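You operate a simulated robot arm through the tools that you are given. There is no shell and no other tool. Be economical: measure what you need, move in short steps, check, and stop when the job is done.

Carry out the task below with a simulated two-armed robot. There is one attempt and no reset: what you move stays moved.

## Task
Take the cap off the white bottle that says "water" on the table marked boxes and lay it down there.

It is judged by the outcome, as a careful person would: the job done as asked, and still so three seconds after it is handed in. It fails if anything else is knocked over, pushed out of place, dropped, spilled or broken. Lids that push on must go on centred and level and be pressed home; caps that screw on are set level and turned clockwise until they are tight.

## Robot
Two 7-joint arms with two-finger parallel grippers on one trunk, on a base that drives. Base frame: it is fixed to the floor where the robot stands at the start and does not move with it; the origin is under the middle of the robot, x ahead of it, y to its left, z up; the surface under the hand at the start is at about z = 740. Lengths are in mm, angles in degrees, forces in N, time in s.
The left shoulder is at the start at [22, 174, 1502], the right one opposite. With the tool pointing down near the work surface each hand reaches from about 100 to 320 mm from the robot's upright axis, wherever it stands, measured 20 degrees to its own side. Payload 3.6 kg a hand.
The tool frame of a hand sits at the grasp point between the pads (the TCP): z along the fingers, y along the line on which they close. The tips reach 30 mm beyond it. Largest opening 110 mm; finger width 20, thickness 10; the body of the gripper, 48 by 112 mm, starts 55 mm behind the TCP.
Orientation is told as [roll, pitch, yaw] about the base's x, y, z axes, in that order, counted from this pose: with the fingers straight down and closing along the base's y, the tool's x points along the base's -x, its y along +y and its z along -z.

## Interface
- The arms move only by the tool move_arm. It takes "left_motion", "right_motion" or both (then of equal length, played together; a hand with none holds still); each is a list of rows, each a list of 2 entries, a list of its own where there are three numbers: the shift along the tool's x, y, z in units of 25 mm (1.0 is 25 mm), then the turn, a rotation vector about the tool's x, y, z in units of 8 degrees (1.0 is 8 degrees). In form: [[[tx, ty, tz], [wx, wy, wz]], ...]. A call has 1 to 8 rows; each row shifts and turns the commanded pose from where the row before left it, along the tool's axes as they then stand. "left_fingers" and "right_fingers" are, for a hand that has rows, the gripper command, from -1 (fully open) to 1 (shut), values between in proportion, set as the call begins (left out, the last holds). A call with a number of a shift or a turn outside -1 to 1 is refused whole. A row lasts 0.2 s, in which the tool goes at most 50 mm and 8.6 degrees; a call with a longer step from one row to the next is refused whole, and so is a gripper value outside its range. Where a pose cannot be reached the arm comes as near as it can. A force on the tool above 40 N (or 10 N above the force at the start of the call, whichever is more), or a blocked arm, ends the call early, and 0.2 s more pass. Each finger travels about 153 mm/s and halts on what it meets, pressing with about 32 N; the grip force reading is that of the motor and also rises with nothing between the fingers. The clock runs only during rows and for 0.2 s after the last one: add rows that do not move to give the fingers time. It gives the time, the measured TCP pose, the force on the tool (base axes), the opening and the grip force at its end, in the units of the frame above (readings bear some noise), with the torque about the TCP (base axes, N m) and any sound that the robot's microphone picked up.
- Cameras (640 x 400 px; columns grow to the right, rows downward): "scene" is now at [76.7, -21, 1642.9]; the picture's right is [-0.29, -0.96, 0.00], its down [-0.82, 0.25, -0.52] and it looks along [0.50, -0.15, -0.85] (base axes); focal length 271 px, centre (320, 200). "left" rides on the left gripper at [72, -17, -103] in its tool frame; the picture's right is [0.23, 0.97, 0.00], its down [-0.76, 0.18, -0.62] and it looks along [-0.61, 0.14, 0.78] (tool axes); focal length 222 px, centre (320, 200). "right" rides on the right gripper at [73, 17, -103] in its tool frame; the picture's right is [-0.23, 0.97, 0.00], its down [-0.76, -0.18, -0.62] and it looks along [-0.61, -0.14, 0.78] (tool axes); focal length 222 px, centre (320, 200). There is no depth. A picture from a camera that has moved, and an enlarged one, comes with that camera's place and axes in the base frame and with its lens.
- camera(camera): a new picture of that camera. The clock stands still meanwhile.
- move_column(by): slides the trunk up (or, below 0, down) by that many mm; the arms and the scene camera ride with it, the base frame stays. It gives what a move gives, with no picture.
- steer(legs): drives the robot by 1 to 6 legs, each [ahead, left, turn to the left] in mm, mm and degrees, along the robot's own axes; the way and the turn of a leg run together, so that a leg with both is an arc; at most 1500 mm and 180 degrees a leg. The arms and the cameras ride along, it lands a little off, and it stops where it bumps. It gives what a move gives.
- turn_head(pan, tilt): turns the head with the scene camera to pan (to the left, within 86 degrees either way) and tilt (down, from -29 to 69), counted from straight ahead of the robot. It gives what a move gives.
- close_up(camera, box): a new picture of the part [left, top, right, bottom] of that camera's present view, enlarged. The clock stands still meanwhile.
- job_done(): hands the job in; it is judged then, once.

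Work in short steps. Places have to be worked out from the pictures, the camera data and where the tool is seen: move nearer, look again, correct. Check each grasp and each placing, and mend what went wrong. You have 120 turns and 108 pictures in all, those below and enlarged ones among them. Open the grippers and draw the arms clear of the work before you hand the job in, unless the task says otherwise; then end with one line.

The tools are called as name(argument=value, ...) on one line, values as JSON. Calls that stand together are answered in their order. move_arm: Moves the arms, as the interface text tells. Its arguments: {"type":"object","properties":{"left_motion":{"type":"array","items":{"type":"array"}},"left_fingers":{"type":"number"},"right_motion":{"type":"array","items":{"type":"array"}},"right_fingers":{"type":"number"}},"required":[]} The other tools are called the same way: move_column (by) slides the trunk up or down; steer (legs) drives the base; turn_head (pan, tilt) turns the head that bears the scene camera; camera (camera) takes a picture; close_up (camera, box) takes an enlarged picture of a part of a camera's view; job_done () hands the job in.

At the start:

```text
time: 0.0
left_tool_pos: [335.5, 224.6, 1079.1]
left_tcp_rot: [17.2, -0.2, 0.1]
left_contact_force: [0.3, 0.6, 0.1]
left_wrist_torque: [-0.01, -0.01, -0.01]
left_gripper_width: 110.0
left_gripper_force: 0.1
right_tool_pos: [353.4, -346.8, 1163.0]
right_tcp_rot: [-12.0, -0.7, -3.0]
right_contact_force: [0.7, 0.2, -0.5]
right_wrist_torque: [-0.01, 0.0, 0.0]
right_gripper_width: 110.1
right_gripper_force: 0.0
trunk travel left (down, up): [-615.0, 148.0]
robot x, y, heading: [-2.3, -0.6, 0.2]
head pan, tilt: [-17.1, 58.7]
```

scene: 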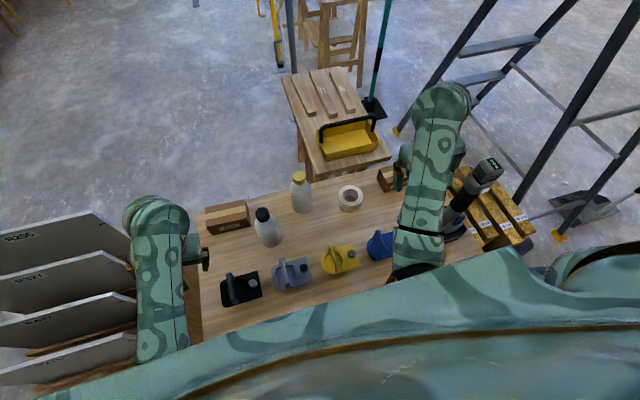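
right: 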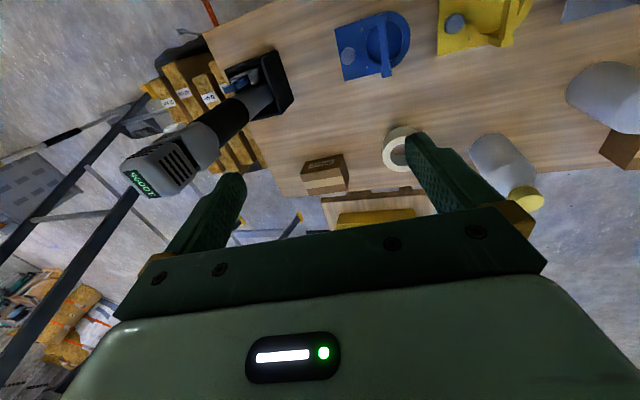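
left: 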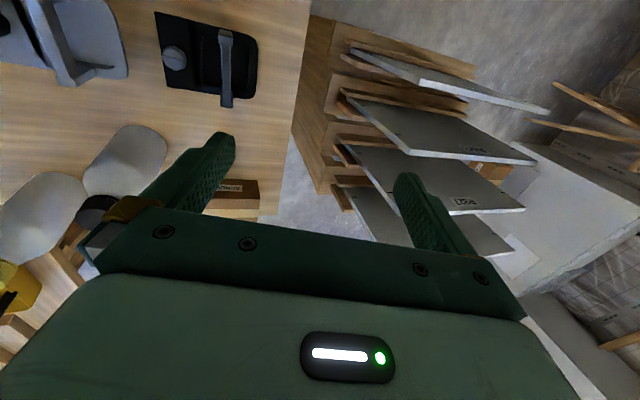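

The near table holds two white bottles (black cap, yellow cap), and there is another table behind it. I enlarge both to read the labels.

close_up(camera="scene", box=[190, 150, 400, 310])

close_up(camera="scene", box=[270, 50, 400, 180])

turn_head(pan=0, tilt=20)

camera(camera="scene")

```text
2.50 times, centred on (295, 230) of scene
camera zoom: at [76.7, -21.0, 1642.9], right [-0.29, -0.96, 0.0], down [-0.82, 0.25, -0.52], along [0.5, -0.15, -0.85], focal length 677 px, centre (382, 125)
```

zoom: 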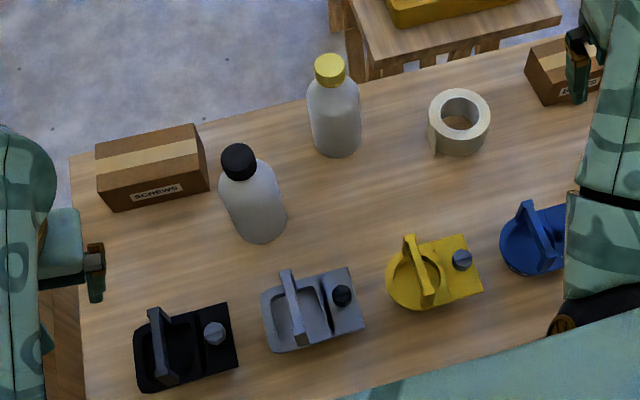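

```text
3.08 times, centred on (335, 115) of scene
camera zoom: at [76.7, -21.0, 1642.9], right [-0.29, -0.96, 0.0], down [-0.82, 0.25, -0.52], along [0.5, -0.15, -0.85], focal length 834 px, centre (274, 462)
```

zoom: 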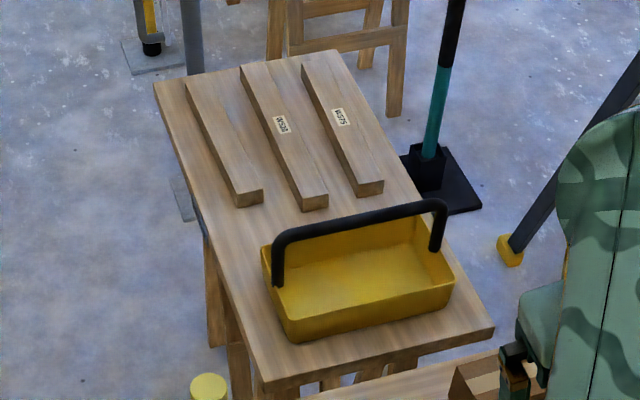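

```text
time: 1.1
left_tool_pos: [335.0, 226.4, 1079.0]
left_tcp_rot: [17.4, -0.2, 0.3]
left_contact_force: [0.6, 0.0, 0.8]
left_wrist_torque: [0.0, 0.02, 0.0]
left_gripper_width: 110.0
left_gripper_force: 0.0
right_tool_pos: [352.7, -348.6, 1164.2]
right_tcp_rot: [-12.5, -0.7, -3.2]
right_contact_force: [-0.4, 0.1, -0.1]
right_wrist_torque: [0.01, 0.01, 0.0]
right_gripper_width: 110.0
right_gripper_force: 0.0
trunk travel left (down, up): [-615.0, 148.0]
robot x, y, heading: [1.0, 0.2, 0.0]
head pan, tilt: [0.0, 20.0]
```

```text
102 pictures are left
camera scene: at [104.7, -1.1, 1699.4], right [0.0, -1.0, 0.0], down [-0.34, 0.0, -0.94], along [0.94, 0.0, -0.34], focal length 271 px, centre (320, 200)
```

scene: 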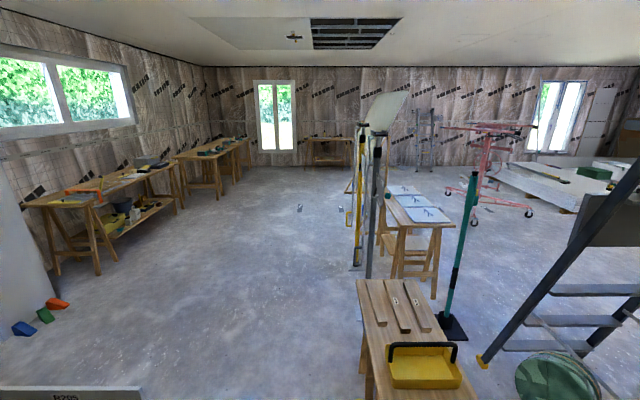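

Several tables exist. I look around for signs and for white bottles.

turn_head(pan=80, tilt=20)

camera(camera="scene")

turn_head(pan=-80, tilt=20)

camera(camera="scene")

turn_head(pan=0, tilt=60)

camera(camera="scene")

```text
time: 2.6
left_tool_pos: [335.8, 226.4, 1078.4]
left_tcp_rot: [17.3, -0.2, 0.3]
left_contact_force: [0.0, 0.7, 0.4]
left_wrist_torque: [0.01, 0.0, -0.02]
left_gripper_width: 110.0
left_gripper_force: 0.0
right_tool_pos: [353.6, -349.3, 1163.4]
right_tcp_rot: [-12.3, -0.7, -3.2]
right_contact_force: [0.1, 0.3, -0.3]
right_wrist_torque: [0.01, 0.02, 0.0]
right_gripper_width: 109.9
right_gripper_force: 0.0
trunk travel left (down, up): [-615.0, 148.0]
robot x, y, heading: [-3.5, 4.9, -0.1]
head pan, tilt: [80.0, 20.0]
```

```text
101 pictures are left
camera scene: at [27.9, 90.6, 1699.5], right [0.98, -0.17, 0.0], down [-0.06, -0.34, -0.94], along [0.16, 0.93, -0.34], focal length 271 px, centre (320, 200)
```

scene: 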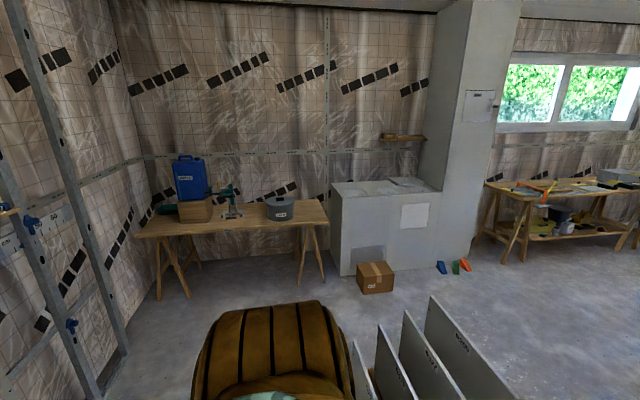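

```text
time: 5.0
left_tool_pos: [334.1, 226.2, 1079.8]
left_tcp_rot: [17.4, -0.2, 0.2]
left_contact_force: [-0.3, 0.2, -0.1]
left_wrist_torque: [0.01, 0.03, 0.04]
left_gripper_width: 110.1
left_gripper_force: 0.2
right_tool_pos: [353.8, -349.1, 1162.8]
right_tcp_rot: [-12.3, -0.7, -3.2]
right_contact_force: [-0.7, 0.4, -0.2]
right_wrist_torque: [0.01, -0.03, 0.02]
right_gripper_width: 109.8
right_gripper_force: 0.1
trunk travel left (down, up): [-615.0, 148.0]
robot x, y, heading: [2.9, -1.0, 0.2]
head pan, tilt: [-80.0, 20.0]
```

```text
100 pictures are left
camera scene: at [27.8, -92.8, 1699.5], right [-0.98, -0.17, 0.0], down [-0.06, 0.34, -0.94], along [0.16, -0.93, -0.34], focal length 271 px, centre (320, 200)
```

scene: 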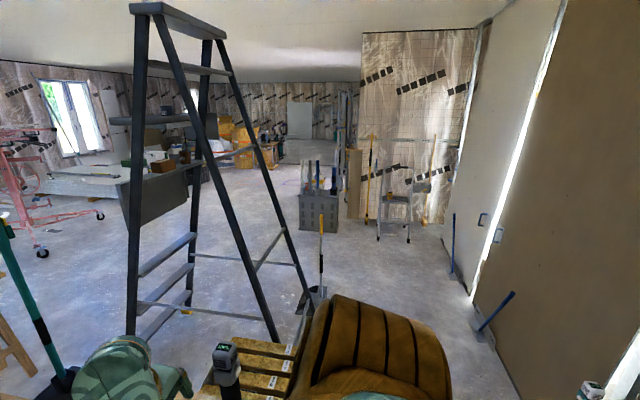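

```text
time: 6.6
left_tool_pos: [335.8, 226.9, 1078.6]
left_tcp_rot: [17.5, -0.2, 0.3]
left_contact_force: [0.4, 0.6, -1.0]
left_wrist_torque: [-0.02, 0.01, 0.01]
left_gripper_width: 110.2
left_gripper_force: 0.0
right_tool_pos: [353.4, -350.1, 1162.4]
right_tcp_rot: [-12.3, -0.7, -3.3]
right_contact_force: [0.0, -1.2, 0.8]
right_wrist_torque: [0.03, -0.01, -0.01]
right_gripper_width: 110.1
right_gripper_force: 0.1
trunk travel left (down, up): [-615.0, 148.0]
robot x, y, heading: [1.1, 0.6, 0.1]
head pan, tilt: [0.0, 60.0]
```

```text
99 pictures are left
camera scene: at [78.3, -1.1, 1641.3], right [0.0, -1.0, 0.0], down [-0.87, 0.0, -0.5], along [0.5, 0.0, -0.87], focal length 271 px, centre (320, 200)
```

scene: 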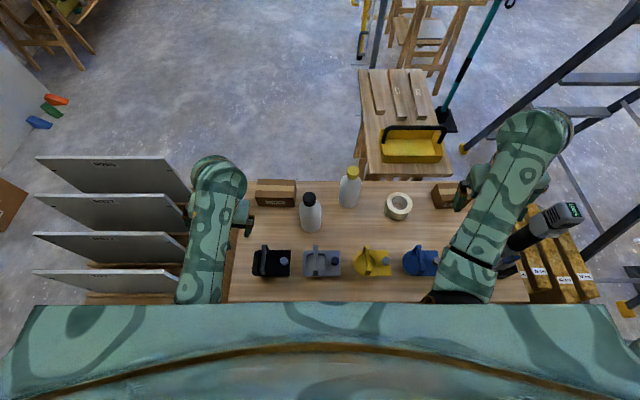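

Nothing decisive yet. I enlarge the far tables for signs and bottles.

turn_head(pan=30, tilt=15)

close_up(camera="scene", box=[100, 100, 420, 300])

close_up(camera="scene", box=[400, 100, 640, 250])

turn_head(pan=80, tilt=20)

close_up(camera="scene", box=[120, 130, 440, 330])

```text
time: 7.7
left_tool_pos: [335.7, 225.7, 1078.3]
left_tcp_rot: [17.4, -0.1, 0.2]
left_contact_force: [0.9, 0.1, -0.5]
left_wrist_torque: [0.02, 0.04, 0.02]
left_gripper_width: 110.1
left_gripper_force: 0.0
right_tool_pos: [354.6, -349.5, 1162.9]
right_tcp_rot: [-12.4, -0.7, -3.2]
right_contact_force: [0.2, -0.3, 0.7]
right_wrist_torque: [0.01, 0.0, 0.0]
right_gripper_width: 110.2
right_gripper_force: 0.1
trunk travel left (down, up): [-615.0, 148.0]
robot x, y, heading: [-1.4, -0.2, -0.1]
head pan, tilt: [30.0, 15.0]
```

```text
2.00 times, centred on (260, 200) of scene
camera zoom: at [92.6, 45.6, 1707.5], right [0.5, -0.87, 0.0], down [-0.23, -0.13, -0.97], along [0.84, 0.48, -0.26], focal length 542 px, centre (440, 200)
```

zoom: 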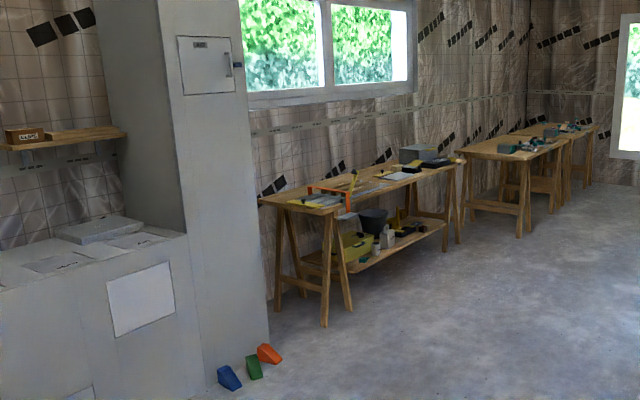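

```text
2.67 times, centred on (520, 175) of scene
camera zoom: at [92.6, 45.6, 1707.5], right [0.5, -0.87, 0.0], down [-0.23, -0.13, -0.97], along [0.84, 0.48, -0.26], focal length 722 px, centre (-213, 267)
```

zoom: 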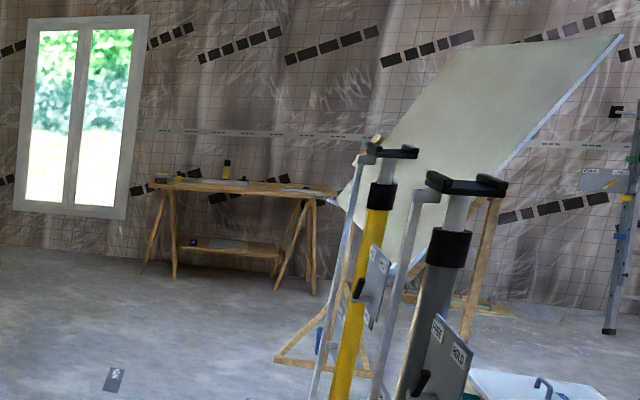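

```text
time: 8.9
left_tool_pos: [335.8, 226.2, 1079.2]
left_tcp_rot: [17.4, -0.2, 0.3]
left_contact_force: [-0.9, 0.3, 0.5]
left_wrist_torque: [0.01, 0.0, 0.0]
left_gripper_width: 110.0
left_gripper_force: 0.1
right_tool_pos: [353.9, -350.9, 1162.5]
right_tcp_rot: [-12.3, -0.8, -3.1]
right_contact_force: [1.2, -0.6, 0.9]
right_wrist_torque: [-0.08, 0.02, -0.01]
right_gripper_width: 109.9
right_gripper_force: 0.0
trunk travel left (down, up): [-615.0, 148.0]
robot x, y, heading: [1.8, -2.7, 0.1]
head pan, tilt: [80.0, 20.0]
```

```text
2.00 times, centred on (280, 230) of scene
camera zoom: at [27.9, 90.7, 1699.5], right [0.98, -0.17, 0.0], down [-0.06, -0.34, -0.94], along [0.16, 0.93, -0.34], focal length 542 px, centre (400, 140)
```

zoom: 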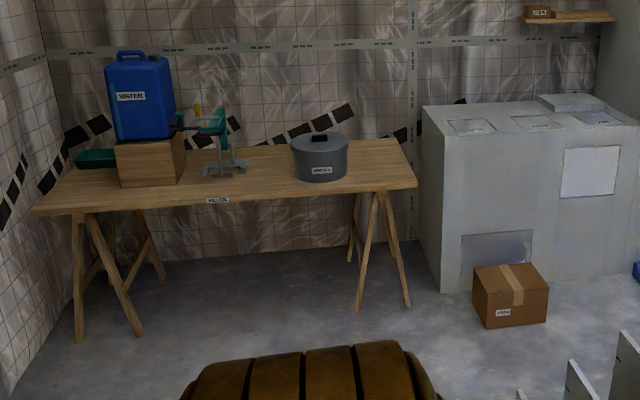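

Tables bear labels on their front edges (e.g. "FILLING"). I back up a little with the arms high, to see the near table's edge.

steer(legs=[[-350, 0, 0]])

turn_head(pan=0, tilt=50)

camera(camera="scene")

```text
time: 11.1
left_tool_pos: [-7.7, 224.4, 1079.0]
left_tcp_rot: [17.4, -0.3, -0.1]
left_contact_force: [-0.4, 0.0, -0.4]
left_wrist_torque: [0.01, -0.01, 0.0]
left_gripper_width: 110.1
left_gripper_force: 0.0
right_tool_pos: [6.7, -351.4, 1162.6]
right_tcp_rot: [-12.4, -0.6, -3.5]
right_contact_force: [-0.5, 0.2, -0.4]
right_wrist_torque: [-0.01, -0.04, -0.03]
right_gripper_width: 110.1
right_gripper_force: 0.0
trunk travel left (down, up): [-615.0, 148.0]
robot x, y, heading: [-342.8, 0.9, -0.3]
head pan, tilt: [80.0, 20.0]
```

```text
time: 12.6
left_tool_pos: [-6.6, 226.4, 1077.8]
left_tcp_rot: [17.5, -0.2, -0.1]
left_contact_force: [0.3, 0.3, 0.1]
left_wrist_torque: [-0.02, -0.01, -0.02]
left_gripper_width: 109.8
left_gripper_force: 0.0
right_tool_pos: [7.2, -351.6, 1162.0]
right_tcp_rot: [-12.5, -0.8, -3.6]
right_contact_force: [0.6, -0.4, -0.7]
right_wrist_torque: [-0.02, -0.01, 0.03]
right_gripper_width: 110.0
right_gripper_force: 0.1
trunk travel left (down, up): [-615.0, 148.0]
robot x, y, heading: [-342.7, 7.4, -0.0]
head pan, tilt: [0.0, 50.0]
```

```text
95 pictures are left
camera scene: at [-255.2, -0.4, 1653.9], right [-0.01, -1.0, 0.0], down [-0.77, 0.0, -0.64], along [0.64, 0.0, -0.77], focal length 271 px, centre (320, 200)
```

scene: 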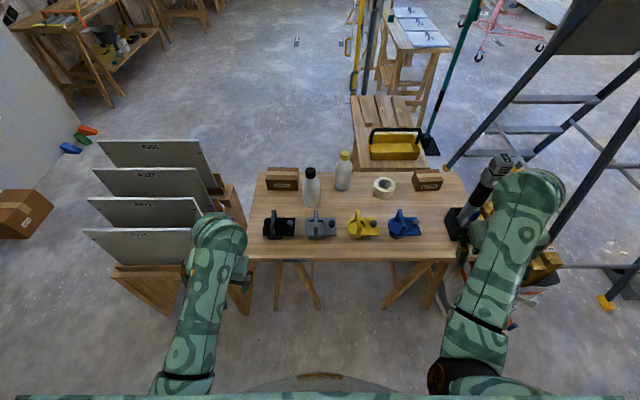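

close_up(camera="scene", box=[240, 140, 480, 290])

close_up(camera="scene", box=[290, 140, 370, 190])

close_up(camera="scene", box=[290, 235, 410, 310])

```text
2.67 times, centred on (360, 215) of scene
camera zoom: at [-255.2, -0.4, 1653.9], right [-0.01, -1.0, 0.0], down [-0.77, 0.0, -0.64], along [0.64, 0.0, -0.77], focal length 722 px, centre (213, 160)
```

zoom: 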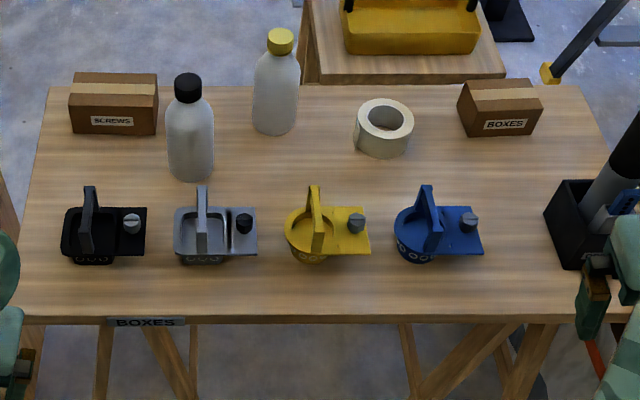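

```text
8.00 times, centred on (330, 165) of scene
camera zoom: at [-255.2, -0.4, 1653.9], right [-0.01, -1.0, 0.0], down [-0.77, 0.0, -0.64], along [0.64, 0.0, -0.77], focal length 2167 px, centre (240, 480)
```

zoom: 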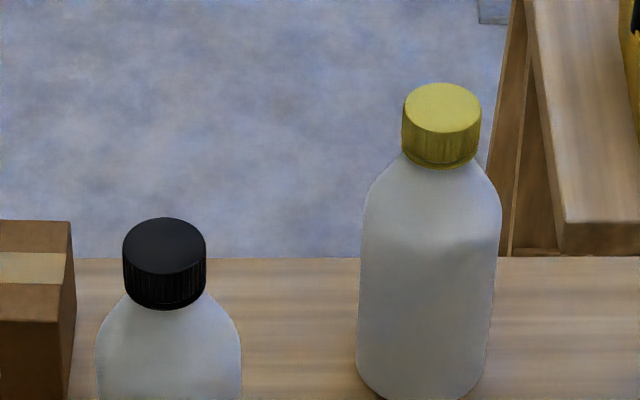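

```text
5.33 times, centred on (350, 272) of scene
camera zoom: at [-255.2, -0.4, 1653.9], right [-0.01, -1.0, 0.0], down [-0.77, 0.0, -0.64], along [0.64, 0.0, -0.77], focal length 1445 px, centre (160, -187)
```

zoom: 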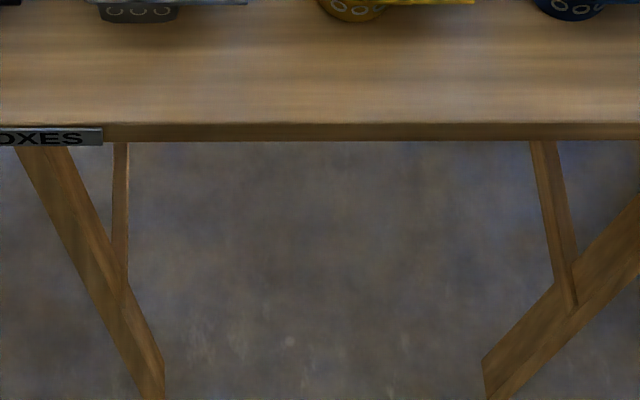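

The table is marked BOXES; both bottles' near faces are blank, so the labels are on their far sides. I'll level the left hand and turn it about to make its camera look back, while clear of the table.

move_arm(left_motion=[[[0, 0, -1], [1, 0, 0]], [[0, 0, -1], [1, 0, 0]], [[0, 0, -1], [0, 0, 1]], [[0, 0, -1], [0, 0, 1]], [[0, 0, -1], [0, 0, 1]], [[0, 0, 0], [0, 0, 1]], [[0, 0, 0], [0, 0, 1]], [[0, 0, 0], [0, 0, 1]]])

move_arm(left_motion=[[[0, 0, 0], [0, 0, 1]], [[0, 0, 0], [0, 0, 1]], [[0, 0, 0], [0, 0, 1]], [[0, 0, 0], [0, 0, 1]], [[0, 0, 0], [0, 0, 1]], [[0, 0, 0], [0, 0, 1]], [[0, 0, 0], [0, 0, 1]], [[0, 0, 0], [0, 0, 1]]])

```text
time: 13.2
left_tool_pos: [-8.8, 305.8, 1117.4]
left_tcp_rot: [17.9, 0.0, 0.4]
left_contact_force: [-0.5, 0.7, 0.1]
left_wrist_torque: [-0.02, 0.03, 0.02]
left_gripper_width: 110.3
left_gripper_force: 0.0
right_tool_pos: [8.5, -351.4, 1162.1]
right_tcp_rot: [-12.6, -0.8, -3.5]
right_contact_force: [0.6, 0.7, 0.5]
right_wrist_torque: [-0.01, -0.01, -0.02]
right_gripper_width: 109.6
right_gripper_force: 0.0
trunk travel left (down, up): [-615.0, 148.0]
robot x, y, heading: [-342.6, 1.0, -0.6]
head pan, tilt: [0.0, 50.0]
stopped in row 2 (left hand): the arm was blocked; the commanded pose is now the measured one
```

```text
time: 15.2
left_tool_pos: [-11.5, 337.9, 1122.7]
left_tcp_rot: [10.0, 20.2, -61.6]
left_contact_force: [-0.1, -1.3, -0.1]
left_wrist_torque: [0.05, 0.0, 0.01]
left_gripper_width: 110.0
left_gripper_force: 0.1
right_tool_pos: [7.6, -351.6, 1163.3]
right_tcp_rot: [-12.6, -0.8, -3.6]
right_contact_force: [0.4, 1.1, -0.4]
right_wrist_torque: [0.01, 0.0, 0.02]
right_gripper_width: 109.7
right_gripper_force: 0.0
trunk travel left (down, up): [-615.0, 148.0]
robot x, y, heading: [-345.3, 1.4, -0.6]
head pan, tilt: [0.0, 50.0]
stopped in row 8 (left hand): the arm was blocked; the commanded pose is now the measured one
```

The wrist can't turn that far here. I'll undo the turn and instead drive round the rack's left side, so the head camera can see the bottles' far faces. First a look at the route.

move_arm(left_motion=[[[0, 0, 0], [0, 0, -1]], [[0, 0, 0], [0, 0, -1]], [[0, 0, 0], [0, 0, -1]], [[0, 0, 0], [0, 0, -1]], [[0, 0, 0], [0, 0, -1]], [[0, 0, 0], [0, 0, -1]], [[0, 0, 0], [0, 0, -1]], [[0, 0, 0], [0, 0, 0]]])

turn_head(pan=60, tilt=40)

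camera(camera="scene")

```text
time: 16.1
left_tool_pos: [-15.2, 400.9, 1141.5]
left_tcp_rot: [25.4, 19.3, -32.6]
left_contact_force: [-0.5, -0.8, -0.4]
left_wrist_torque: [0.02, -0.02, 0.03]
left_gripper_width: 110.0
left_gripper_force: 0.1
right_tool_pos: [7.0, -351.9, 1163.2]
right_tcp_rot: [-12.6, -0.7, -3.7]
right_contact_force: [0.2, -0.3, 0.2]
right_wrist_torque: [0.02, 0.0, 0.0]
right_gripper_width: 109.9
right_gripper_force: 0.1
trunk travel left (down, up): [-615.0, 148.0]
robot x, y, heading: [-345.6, 3.1, -0.6]
head pan, tilt: [0.0, 50.0]
stopped in row 4 (left hand): the arm was blocked; the commanded pose is now the measured one
```

```text
time: 17.4
left_tool_pos: [-15.4, 400.4, 1141.0]
left_tcp_rot: [25.5, 19.3, -32.6]
left_contact_force: [-0.5, -0.1, 0.2]
left_wrist_torque: [-0.02, -0.02, 0.03]
left_gripper_width: 110.0
left_gripper_force: 0.0
right_tool_pos: [8.0, -351.2, 1164.3]
right_tcp_rot: [-12.7, -0.7, -3.6]
right_contact_force: [-0.4, 0.2, -0.3]
right_wrist_torque: [-0.02, 0.0, 0.02]
right_gripper_width: 110.0
right_gripper_force: 0.1
trunk travel left (down, up): [-615.0, 148.0]
robot x, y, heading: [-348.6, 5.4, -0.4]
head pan, tilt: [60.0, 40.0]
```

```text
91 pictures are left
camera scene: at [-289.1, 73.3, 1668.1], right [0.86, -0.51, 0.0], down [-0.33, -0.55, -0.77], along [0.39, 0.66, -0.64], focal length 271 px, centre (320, 200)
```

scene: 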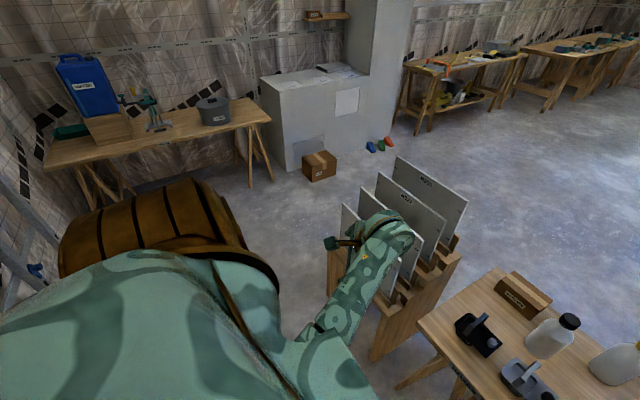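

The corridor between the rack (to y≈930) and the filling table/box (from y≈2080) is wide. I drive to y≈1480, then ahead to x≈1000.

steer(legs=[[0, 1480, 0], [1350, 0, 0]])

turn_head(pan=-86, tilt=30)

camera(camera="scene")

```text
time: 31.2
left_tool_pos: [1359.2, 1890.2, 1141.0]
left_tcp_rot: [25.4, 19.3, -30.9]
left_contact_force: [0.0, 0.5, -0.5]
left_wrist_torque: [0.01, -0.01, -0.02]
left_gripper_width: 110.0
left_gripper_force: 0.1
right_tool_pos: [1402.7, 1138.0, 1163.3]
right_tcp_rot: [-12.6, -0.7, -1.9]
right_contact_force: [-0.5, -0.1, 0.1]
right_wrist_torque: [0.0, -0.02, -0.02]
right_gripper_width: 109.8
right_gripper_force: 0.0
trunk travel left (down, up): [-615.0, 148.0]
robot x, y, heading: [1041.2, 1483.2, 1.3]
head pan, tilt: [60.0, 40.0]
```

```text
time: 33.5
left_tool_pos: [1358.5, 1890.2, 1141.1]
left_tcp_rot: [25.4, 19.2, -30.9]
left_contact_force: [-0.3, 1.0, 0.4]
left_wrist_torque: [-0.02, -0.02, -0.01]
left_gripper_width: 109.9
left_gripper_force: 0.1
right_tool_pos: [1404.0, 1137.6, 1162.8]
right_tcp_rot: [-12.6, -0.7, -2.1]
right_contact_force: [0.4, 0.0, -0.5]
right_wrist_torque: [-0.04, -0.02, 0.02]
right_gripper_width: 109.7
right_gripper_force: 0.2
trunk travel left (down, up): [-615.0, 148.0]
robot x, y, heading: [1040.3, 1479.5, 1.2]
head pan, tilt: [-85.9, 30.0]
```

```text
90 pictures are left
camera scene: at [1061.3, 1390.6, 1683.4], right [-1.0, -0.09, 0.0], down [-0.05, 0.5, -0.87], along [0.08, -0.86, -0.5], focal length 271 px, centre (320, 200)
```

scene: 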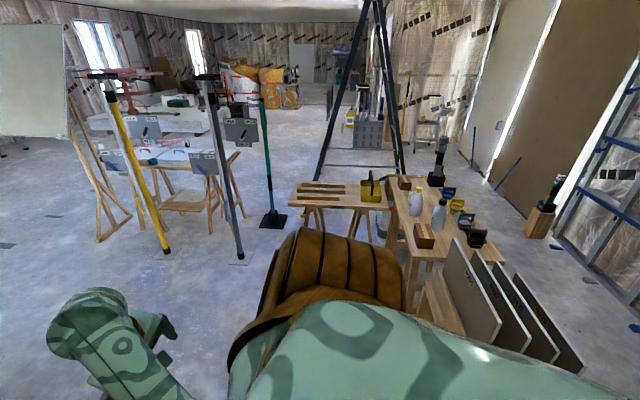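

close_up(camera="scene", box=[395, 175, 459, 215])

close_up(camera="scene", box=[395, 205, 459, 245])

```text
10.00 times, centred on (427, 195) of scene
camera zoom: at [1061.3, 1390.6, 1683.4], right [-1.0, -0.09, 0.0], down [-0.05, 0.5, -0.87], along [0.08, -0.86, -0.5], focal length 2709 px, centre (-750, 250)
```

zoom: 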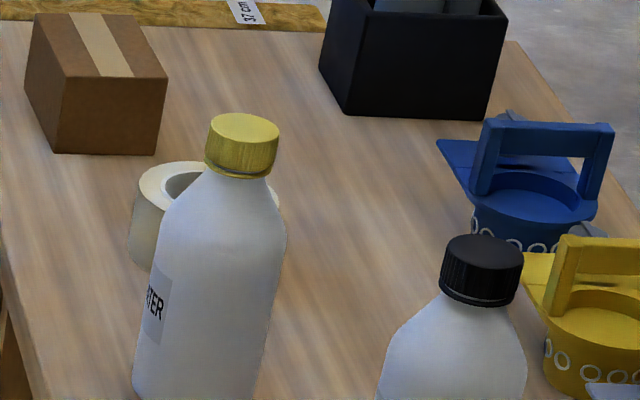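

```text
10.00 times, centred on (427, 225) of scene
camera zoom: at [1061.3, 1390.6, 1683.4], right [-1.0, -0.09, 0.0], down [-0.05, 0.5, -0.87], along [0.08, -0.86, -0.5], focal length 2709 px, centre (-750, -50)
```

zoom: 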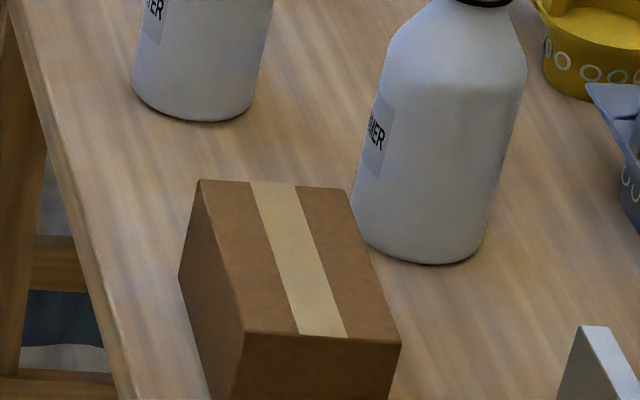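

The yellow-capped one ends "...TER"; the black one perhaps "...NER". I enlarge further to be sure.

close_up(camera="scene", box=[405, 200, 421, 210])

close_up(camera="scene", box=[424, 213, 440, 223])

```text
16.00 times, centred on (413, 205) of scene
camera zoom: at [1061.3, 1390.6, 1683.4], right [-1.0, -0.09, 0.0], down [-0.05, 0.5, -0.87], along [0.08, -0.86, -0.5], focal length 4335 px, centre (-1168, 120)
```

zoom: 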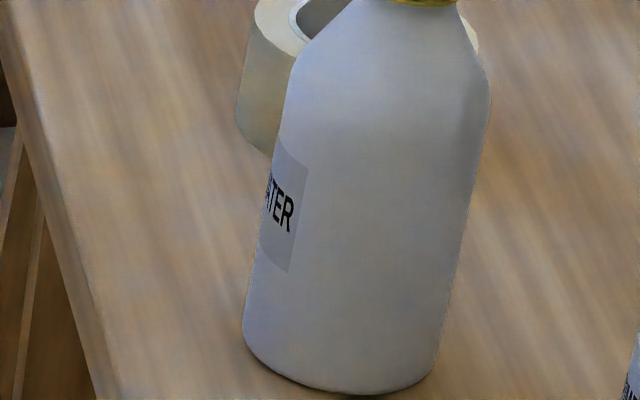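

```text
16.00 times, centred on (432, 218) of scene
camera zoom: at [1061.3, 1390.6, 1683.4], right [-1.0, -0.09, 0.0], down [-0.05, 0.5, -0.87], along [0.08, -0.86, -0.5], focal length 4335 px, centre (-1472, -88)
```

zoom: 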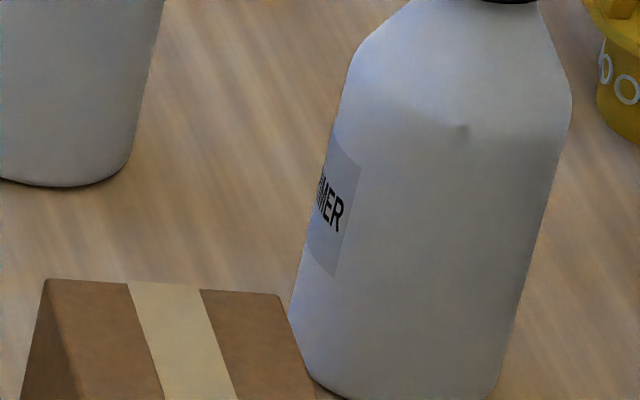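

The yellow-capped bottle reads WATER (black is primer). It stands close to the far edge, so I'll work from the far side: turn to face back toward it and drive near, staying off the small table.

steer(legs=[[0, 0, -150]])

turn_head(pan=40, tilt=35)

camera(camera="scene")

```text
time: 40.1
left_tool_pos: [954.1, 971.7, 1142.0]
left_tcp_rot: [25.4, 19.3, 177.2]
left_contact_force: [-0.3, -0.2, 0.5]
left_wrist_torque: [0.0, 0.01, -0.01]
left_gripper_width: 110.0
left_gripper_force: 0.1
right_tool_pos: [561.7, 1612.5, 1162.9]
right_tcp_rot: [-12.5, -0.7, -153.9]
right_contact_force: [0.1, -0.7, 0.3]
right_wrist_torque: [0.01, -0.01, 0.02]
right_gripper_width: 109.9
right_gripper_force: 0.1
trunk travel left (down, up): [-615.0, 148.0]
robot x, y, heading: [1044.4, 1477.8, -150.7]
head pan, tilt: [-85.9, 30.0]
```

```text
time: 42.2
left_tool_pos: [953.8, 972.4, 1142.0]
left_tcp_rot: [25.5, 19.3, 177.1]
left_contact_force: [0.5, 1.0, 0.3]
left_wrist_torque: [0.0, 0.04, 0.02]
left_gripper_width: 109.9
left_gripper_force: 0.1
right_tool_pos: [560.3, 1613.4, 1163.8]
right_tcp_rot: [-12.6, -0.7, -153.8]
right_contact_force: [-0.1, -0.4, 0.1]
right_wrist_torque: [-0.01, 0.01, -0.03]
right_gripper_width: 109.9
right_gripper_force: 0.1
trunk travel left (down, up): [-615.0, 148.0]
robot x, y, heading: [1045.9, 1482.8, -150.5]
head pan, tilt: [40.0, 35.0]
```

```text
85 pictures are left
camera scene: at [997.6, 1391.6, 1675.6], right [-0.94, 0.35, 0.0], down [0.2, 0.54, -0.82], along [-0.29, -0.77, -0.57], focal length 271 px, centre (320, 200)
```

scene: 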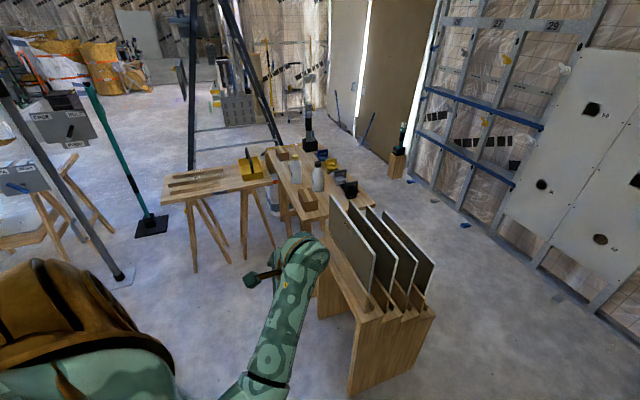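

The boards stand tall (≈1090), so I keep well clear: first out to x≈1350, then across to y≈130.

steer(legs=[[-265, 150, 0], [666, 1178, 0]])

turn_head(pan=0, tilt=45)

camera(camera="scene")

```text
time: 50.6
left_tool_pos: [1251.6, -398.1, 1140.4]
left_tcp_rot: [25.5, 19.3, 177.4]
left_contact_force: [0.4, 0.0, -0.2]
left_wrist_torque: [0.03, 0.01, 0.02]
left_gripper_width: 109.8
left_gripper_force: 0.1
right_tool_pos: [855.6, 242.6, 1162.4]
right_tcp_rot: [-12.6, -0.7, -153.6]
right_contact_force: [-0.3, -0.5, -0.2]
right_wrist_torque: [0.02, 0.0, -0.03]
right_gripper_width: 110.1
right_gripper_force: 0.2
trunk travel left (down, up): [-615.0, 148.0]
robot x, y, heading: [1338.5, 113.1, -150.5]
head pan, tilt: [40.0, 35.0]
```

```text
time: 51.7
left_tool_pos: [1251.0, -397.7, 1141.8]
left_tcp_rot: [25.5, 19.4, 177.5]
left_contact_force: [1.3, -0.1, -0.2]
left_wrist_torque: [0.03, -0.01, -0.04]
left_gripper_width: 110.0
left_gripper_force: 0.1
right_tool_pos: [855.7, 241.6, 1162.9]
right_tcp_rot: [-12.6, -0.8, -153.6]
right_contact_force: [-0.8, -0.6, 0.4]
right_wrist_torque: [0.0, 0.0, 0.01]
right_gripper_width: 110.0
right_gripper_force: 0.2
trunk travel left (down, up): [-615.0, 148.0]
robot x, y, heading: [1336.4, 112.7, -150.2]
head pan, tilt: [0.0, 45.0]
```

```text
84 pictures are left
camera scene: at [1253.1, 64.4, 1660.8], right [-0.49, 0.87, 0.0], down [0.61, 0.35, -0.71], along [-0.61, -0.35, -0.71], focal length 271 px, centre (320, 200)
```

scene: 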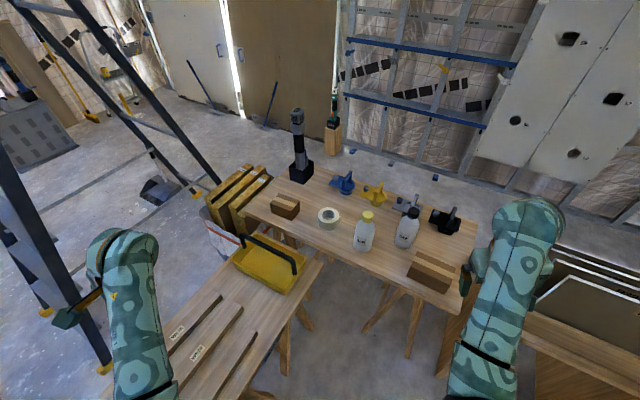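

I'm on the far side with a clear view; small table edge is at y≈-215, bottle about (590,-108). I level the left hand first.

move_arm(left_motion=[[[0, 0, 0], [1, 0, 0]], [[0, 0, 0], [1, 0, 0]], [[0, 0, 0], [1, 0, 0]], [[0, 0, 0], [0.2, -1, 0]], [[0, 0, 0], [0, -1, 0]], [[0, 0, 0], [0, -0.4, 0]]])

```text
time: 53.1
left_tool_pos: [1263.4, -414.6, 1148.5]
left_tcp_rot: [1.6, 1.0, 178.6]
left_contact_force: [-0.3, -0.5, -0.1]
left_wrist_torque: [-0.02, 0.0, -0.01]
left_gripper_width: 109.9
left_gripper_force: 0.0
right_tool_pos: [854.9, 241.8, 1163.1]
right_tcp_rot: [-12.6, -0.7, -153.6]
right_contact_force: [-0.2, 0.0, -0.4]
right_wrist_torque: [0.0, 0.01, -0.01]
right_gripper_width: 109.9
right_gripper_force: 0.1
trunk travel left (down, up): [-615.0, 148.0]
robot x, y, heading: [1337.6, 109.4, -150.6]
head pan, tilt: [0.0, 45.0]
```

Levelled. Now I bring the left hand forward and inward.

move_arm(left_motion=[[[-1, -0.9, 0], [0, 0, 0]], [[-1, -0.9, 0], [0, 0, 0]], [[-1, -0.9, 0], [0, 0, 0]], [[-1, -0.9, 0], [0, 0, 0]], [[-1, -0.9, 0], [0, 0, 0]], [[-1, -0.9, 0], [0, 0, 0]], [[-1, -0.9, 0], [0, 0, 0]], [[-1, -0.9, 0], [0, 0, 0]]])

move_arm(left_motion=[[[0, 0, 0], [0, 0, -1]], [[0, 0, 0], [0, 0, -1]], [[0, 0, 0], [0, 0, -1]], [[0, 0, 0], [0, 0, -1]]])

```text
time: 53.7
left_tool_pos: [1156.8, -410.6, 1229.0]
left_tcp_rot: [8.5, -10.3, 178.3]
left_contact_force: [-0.8, -0.8, -0.2]
left_wrist_torque: [-0.03, -0.01, 0.0]
left_gripper_width: 109.8
left_gripper_force: 0.0
right_tool_pos: [853.6, 242.7, 1162.8]
right_tcp_rot: [-12.5, -0.8, -153.7]
right_contact_force: [1.4, 0.7, 0.5]
right_wrist_torque: [0.0, -0.02, -0.05]
right_gripper_width: 110.0
right_gripper_force: 0.1
trunk travel left (down, up): [-615.0, 148.0]
robot x, y, heading: [1334.9, 111.9, -150.4]
head pan, tilt: [0.0, 45.0]
stopped in row 2 (left hand): the arm was blocked; the commanded pose is now the measured one
```

```text
time: 54.7
left_tool_pos: [1162.7, -416.3, 1229.1]
left_tcp_rot: [2.2, -13.2, -148.7]
left_contact_force: [0.9, 0.1, -0.7]
left_wrist_torque: [-0.02, -0.03, 0.01]
left_gripper_width: 109.9
left_gripper_force: 0.1
right_tool_pos: [855.7, 243.6, 1162.7]
right_tcp_rot: [-12.7, -0.7, -153.6]
right_contact_force: [0.4, -0.5, -0.4]
right_wrist_torque: [0.03, 0.03, -0.02]
right_gripper_width: 109.7
right_gripper_force: 0.1
trunk travel left (down, up): [-615.0, 148.0]
robot x, y, heading: [1334.4, 110.2, -150.5]
head pan, tilt: [0.0, 45.0]
```

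The inward move got tangled in joint limits. I level again, then move in smaller steps (lower and inward), now in a robot-aligned hand.

move_arm(left_motion=[[[0, 0, 0.5], [0, 0.8, 0]], [[0, 0, 0.5], [0.2, 0.8, 0]], [[0, -0.5, 0.5], [0, 0, 0]], [[0, -0.5, 0.5], [0, 0, 0]]])

camera(camera="scene")

```text
time: 55.7
left_tool_pos: [1138.7, -397.8, 1186.6]
left_tcp_rot: [0.0, -1.6, -148.4]
left_contact_force: [-0.1, 0.0, -0.4]
left_wrist_torque: [0.01, -0.01, 0.02]
left_gripper_width: 109.7
left_gripper_force: 0.0
right_tool_pos: [855.4, 243.0, 1161.9]
right_tcp_rot: [-12.6, -0.7, -153.6]
right_contact_force: [0.9, 0.1, -0.7]
right_wrist_torque: [0.02, -0.01, -0.02]
right_gripper_width: 110.1
right_gripper_force: 0.0
trunk travel left (down, up): [-615.0, 148.0]
robot x, y, heading: [1340.0, 112.0, -150.4]
head pan, tilt: [0.0, 45.0]
```

```text
83 pictures are left
camera scene: at [1252.8, 64.3, 1660.8], right [-0.49, 0.87, 0.0], down [0.62, 0.35, -0.71], along [-0.61, -0.35, -0.71], focal length 271 px, centre (320, 200)
```

scene: 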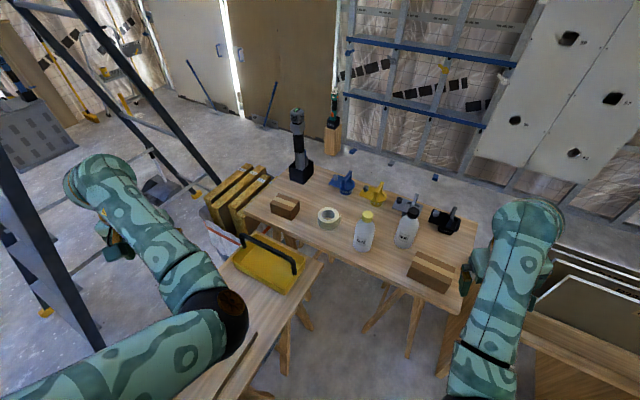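

The left elbow swung inward. I move the hand inward in modest steps and watch whether the arm follows properly.

move_arm(left_motion=[[[0, -0.7, 0], [0, 0, 0]], [[0, -0.7, 0], [0, 0, 0]], [[0, -0.7, 0], [0, 0, 0]], [[0, -0.7, 0], [0, 0, 0]], [[0, -0.7, 0], [0, 0, 0]], [[0, -0.7, 0], [0, 0, 0]]])

camera(camera="scene")

```text
time: 56.6
left_tool_pos: [1081.8, -376.6, 1243.7]
left_tcp_rot: [0.3, -9.4, -147.8]
left_contact_force: [-0.4, -0.3, 0.3]
left_wrist_torque: [0.01, 0.01, -0.01]
left_gripper_width: 110.0
left_gripper_force: 0.1
right_tool_pos: [855.1, 242.4, 1162.7]
right_tcp_rot: [-12.6, -0.7, -153.8]
right_contact_force: [-0.4, -0.2, -0.1]
right_wrist_torque: [-0.01, -0.01, -0.03]
right_gripper_width: 110.0
right_gripper_force: 0.1
trunk travel left (down, up): [-615.0, 148.0]
robot x, y, heading: [1334.4, 111.1, -150.3]
head pan, tilt: [0.0, 45.0]
stopped in row 4 (left hand): the arm was blocked; the commanded pose is now the measured one
```

```text
82 pictures are left
camera scene: at [1253.0, 64.7, 1660.8], right [-0.49, 0.87, 0.0], down [0.62, 0.35, -0.71], along [-0.61, -0.35, -0.71], focal length 271 px, centre (320, 200)
```

scene: 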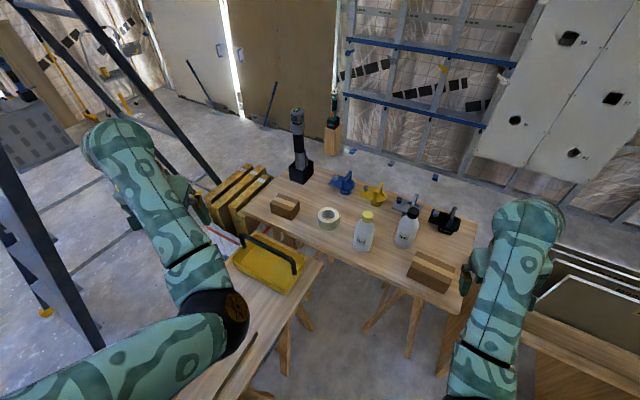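

The arm seems near a limit at this height. I level and lower the hand to near its starting height, which should give the elbow room.

move_arm(left_motion=[[[0, 0, 0.5], [0, 0.6, 0]], [[0, 0, 0.8], [-0.5, 0.6, 0]], [[0, 0, 0.8], [-0.5, 0, 0]], [[0, 0, 0.8], [-0.5, 0, 0]], [[0, 0, 0.8], [-0.5, 0, 0]], [[0, 0, 0.8], [0, 0, 0]], [[0, 0, 0.8], [0, 0, 0]], [[0, 0, 0.8], [0, 0, 0]]])

camera(camera="scene")

```text
time: 58.4
left_tool_pos: [1088.8, -401.5, 1099.2]
left_tcp_rot: [16.2, -0.4, -147.5]
left_contact_force: [-0.7, 0.5, -0.1]
left_wrist_torque: [0.01, -0.03, -0.01]
left_gripper_width: 109.9
left_gripper_force: 0.1
right_tool_pos: [855.7, 241.7, 1161.9]
right_tcp_rot: [-12.6, -0.7, -153.6]
right_contact_force: [-0.1, -0.1, 0.5]
right_wrist_torque: [0.0, -0.01, 0.03]
right_gripper_width: 109.8
right_gripper_force: 0.1
trunk travel left (down, up): [-615.0, 148.0]
robot x, y, heading: [1335.0, 112.2, -150.4]
head pan, tilt: [0.0, 45.0]
```

```text
81 pictures are left
camera scene: at [1253.2, 64.2, 1660.8], right [-0.49, 0.87, 0.0], down [0.62, 0.35, -0.71], along [-0.61, -0.35, -0.71], focal length 271 px, centre (320, 200)
```

scene: 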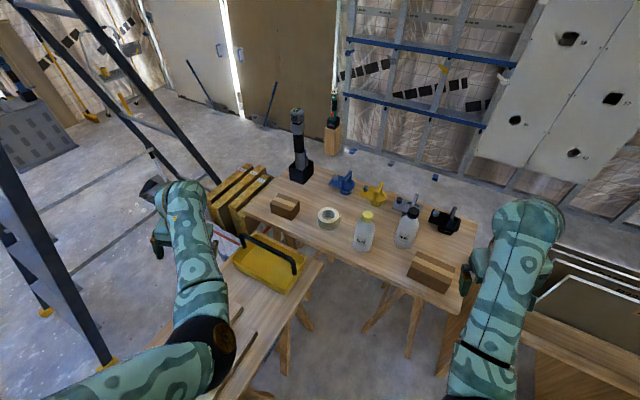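

Better. Now inward at this height.

move_arm(left_motion=[[[0.2, -0.67, -0.19], [0, 0, 0]], [[0.2, -0.67, -0.19], [0, 0, 0]], [[0.2, -0.67, -0.19], [0, 0, 0]], [[0.2, -0.67, -0.19], [0, 0, 0]], [[0.2, -0.67, -0.19], [0, 0, 0]], [[0.2, -0.67, -0.19], [0, 0, 0]]])

camera(camera="scene")

```text
time: 59.5
left_tool_pos: [1042.5, -395.8, 1169.3]
left_tcp_rot: [19.2, -9.1, -145.2]
left_contact_force: [0.2, -0.6, 0.6]
left_wrist_torque: [-0.01, 0.04, -0.03]
left_gripper_width: 110.0
left_gripper_force: 0.0
right_tool_pos: [855.8, 242.3, 1163.5]
right_tcp_rot: [-12.6, -0.7, -153.7]
right_contact_force: [-0.8, 0.2, 0.2]
right_wrist_torque: [-0.02, -0.03, 0.01]
right_gripper_width: 110.1
right_gripper_force: 0.0
trunk travel left (down, up): [-615.0, 148.0]
robot x, y, heading: [1333.5, 111.8, -150.3]
head pan, tilt: [0.0, 45.0]
stopped in row 5 (left hand): the arm was blocked; the commanded pose is now the measured one
```

```text
80 pictures are left
camera scene: at [1253.0, 64.4, 1660.8], right [-0.49, 0.87, 0.0], down [0.62, 0.35, -0.71], along [-0.61, -0.35, -0.71], focal length 271 px, centre (320, 200)
```

scene: 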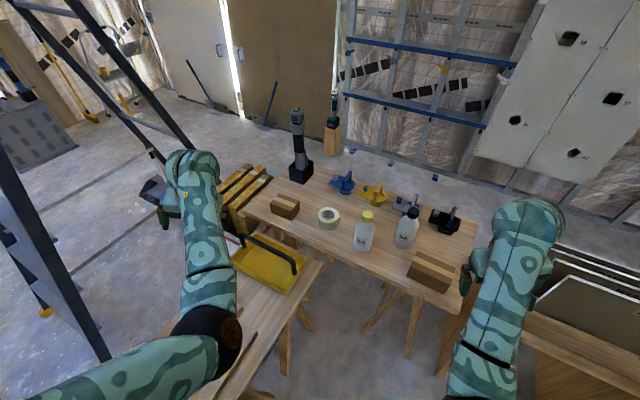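

Blocked again; this arm wants the hand low relative to the shoulder. I lower it to about z 980 (clear of the small table), then try inward.

move_arm(left_motion=[[[0.5, 0, 0.8], [0, 0.6, 0]], [[0.5, 0, 0.9], [0, 0.6, 0]], [[0.5, 0, 1], [0, 0, 0.3]], [[0.5, 0, 1], [0, 0, 0]], [[0, 0, 1], [0, 0, 0]], [[0, 0, 1], [0, 0, 0]], [[0, 0, 1], [0, 0, 0]], [[0, 0, 1], [0, 0, 0]]])

move_arm(left_motion=[[[0, -0.67, -0.19], [0, 0, 0]], [[0, -0.67, -0.19], [0, 0, 0]], [[0, -0.67, -0.19], [0, 0, 0]], [[0, -0.67, -0.19], [0, 0, 0]], [[0, -0.67, -0.19], [0, 0, 0]], [[0, -0.67, -0.19], [0, 0, 0]]])

camera(camera="scene")

```text
time: 61.3
left_tool_pos: [1117.4, -412.1, 980.8]
left_tcp_rot: [18.6, 1.0, -144.9]
left_contact_force: [-0.3, 0.1, 0.3]
left_wrist_torque: [0.01, -0.01, 0.01]
left_gripper_width: 110.1
left_gripper_force: 0.1
right_tool_pos: [856.2, 241.4, 1164.4]
right_tcp_rot: [-12.6, -0.7, -153.6]
right_contact_force: [0.0, 0.2, -0.2]
right_wrist_torque: [0.01, 0.02, 0.01]
right_gripper_width: 109.8
right_gripper_force: 0.0
trunk travel left (down, up): [-615.0, 148.0]
robot x, y, heading: [1336.1, 110.9, -150.4]
head pan, tilt: [0.0, 45.0]
```

```text
time: 62.9
left_tool_pos: [1066.4, -352.1, 980.2]
left_tcp_rot: [20.6, 0.5, -143.4]
left_contact_force: [-1.1, 0.0, 0.6]
left_wrist_torque: [-0.02, 0.0, 0.03]
left_gripper_width: 109.9
left_gripper_force: 0.0
right_tool_pos: [854.7, 242.3, 1162.3]
right_tcp_rot: [-12.6, -0.6, -153.7]
right_contact_force: [0.2, 0.2, -0.8]
right_wrist_torque: [-0.01, -0.01, -0.01]
right_gripper_width: 110.1
right_gripper_force: 0.0
trunk travel left (down, up): [-615.0, 148.0]
robot x, y, heading: [1334.8, 113.0, -150.4]
head pan, tilt: [0.0, 45.0]
stopped in row 6 (left hand): the arm was blocked; the commanded pose is now the measured one
```

```text
79 pictures are left
camera scene: at [1253.1, 64.2, 1660.8], right [-0.49, 0.87, 0.0], down [0.62, 0.35, -0.71], along [-0.61, -0.35, -0.71], focal length 271 px, centre (320, 200)
```

scene: 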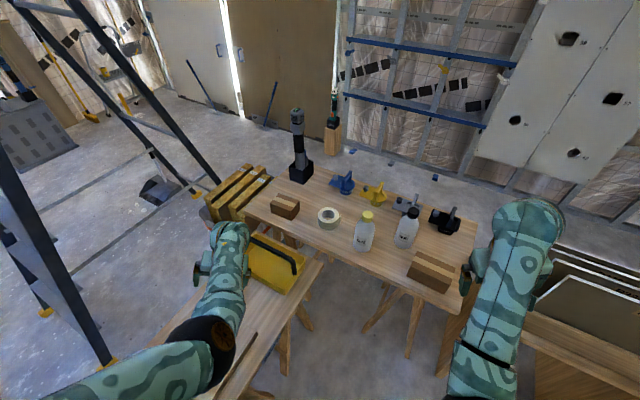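

Lower allows a bit more, but the elbow is still pointing in. I draw the hand back toward its original spot (335 ahead) and then inward.

move_arm(left_motion=[[[0.8, 0, 0], [0, 0, 0]], [[0.8, 0, 0], [0, 0, 0]], [[0.8, 0, 0], [0, 0, 0]], [[0.8, 0, 0], [0, 0, 0]], [[0.8, 0, 0], [0, 0, 0]], [[0.8, 0, 0], [0, 0, 0]], [[0.8, 0, 0], [0, 0, 0]], [[0, 0, 0], [0, 0, 0]]])

move_arm(left_motion=[[[0, -0.67, -0.19], [0, 0, 0]], [[0, -0.67, -0.19], [0, 0, 0]], [[0, -0.67, -0.19], [0, 0, 0]], [[0, -0.67, -0.19], [0, 0, 0]], [[0, -0.67, -0.19], [0, 0, 0]], [[0, 0, 0], [0, 0, 0]]])

camera(camera="scene")

```text
time: 63.6
left_tool_pos: [1057.1, -417.8, 1073.2]
left_tcp_rot: [23.4, -11.5, -140.9]
left_contact_force: [-1.1, 0.1, -0.5]
left_wrist_torque: [-0.03, -0.01, -0.01]
left_gripper_width: 109.8
left_gripper_force: 0.1
right_tool_pos: [855.0, 242.5, 1163.1]
right_tcp_rot: [-12.6, -0.7, -153.7]
right_contact_force: [-0.5, -0.1, 1.2]
right_wrist_torque: [0.01, 0.03, 0.04]
right_gripper_width: 109.9
right_gripper_force: 0.1
trunk travel left (down, up): [-615.0, 148.0]
robot x, y, heading: [1334.9, 112.8, -150.4]
head pan, tilt: [0.0, 45.0]
stopped in row 3 (left hand): the arm was blocked; the commanded pose is now the measured one
```

```text
time: 65.2
left_tool_pos: [1015.7, -387.2, 1069.5]
left_tcp_rot: [26.0, -12.7, -139.3]
left_contact_force: [0.6, -0.3, -0.2]
left_wrist_torque: [0.01, 0.01, -0.03]
left_gripper_width: 110.0
left_gripper_force: 0.0
right_tool_pos: [855.3, 243.1, 1164.0]
right_tcp_rot: [-12.7, -0.7, -153.6]
right_contact_force: [0.0, 0.1, -0.3]
right_wrist_torque: [0.0, -0.02, -0.01]
right_gripper_width: 109.9
right_gripper_force: 0.1
trunk travel left (down, up): [-615.0, 148.0]
robot x, y, heading: [1338.6, 109.4, -150.3]
head pan, tilt: [0.0, 45.0]
stopped in row 6 (left hand): the arm was blocked; the commanded pose is now the measured one
```

```text
78 pictures are left
camera scene: at [1252.9, 64.3, 1660.8], right [-0.49, 0.87, 0.0], down [0.62, 0.35, -0.71], along [-0.61, -0.35, -0.71], focal length 271 px, centre (320, 200)
```

scene: 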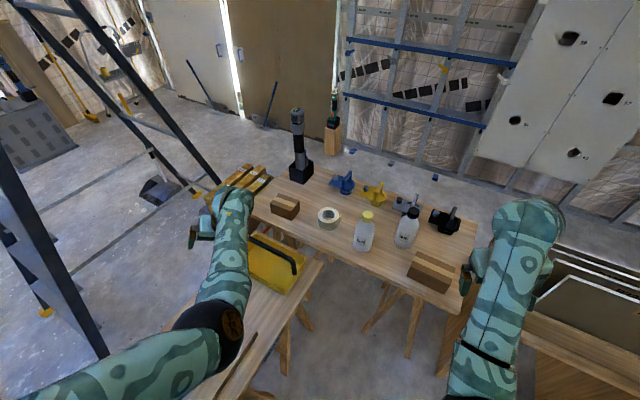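

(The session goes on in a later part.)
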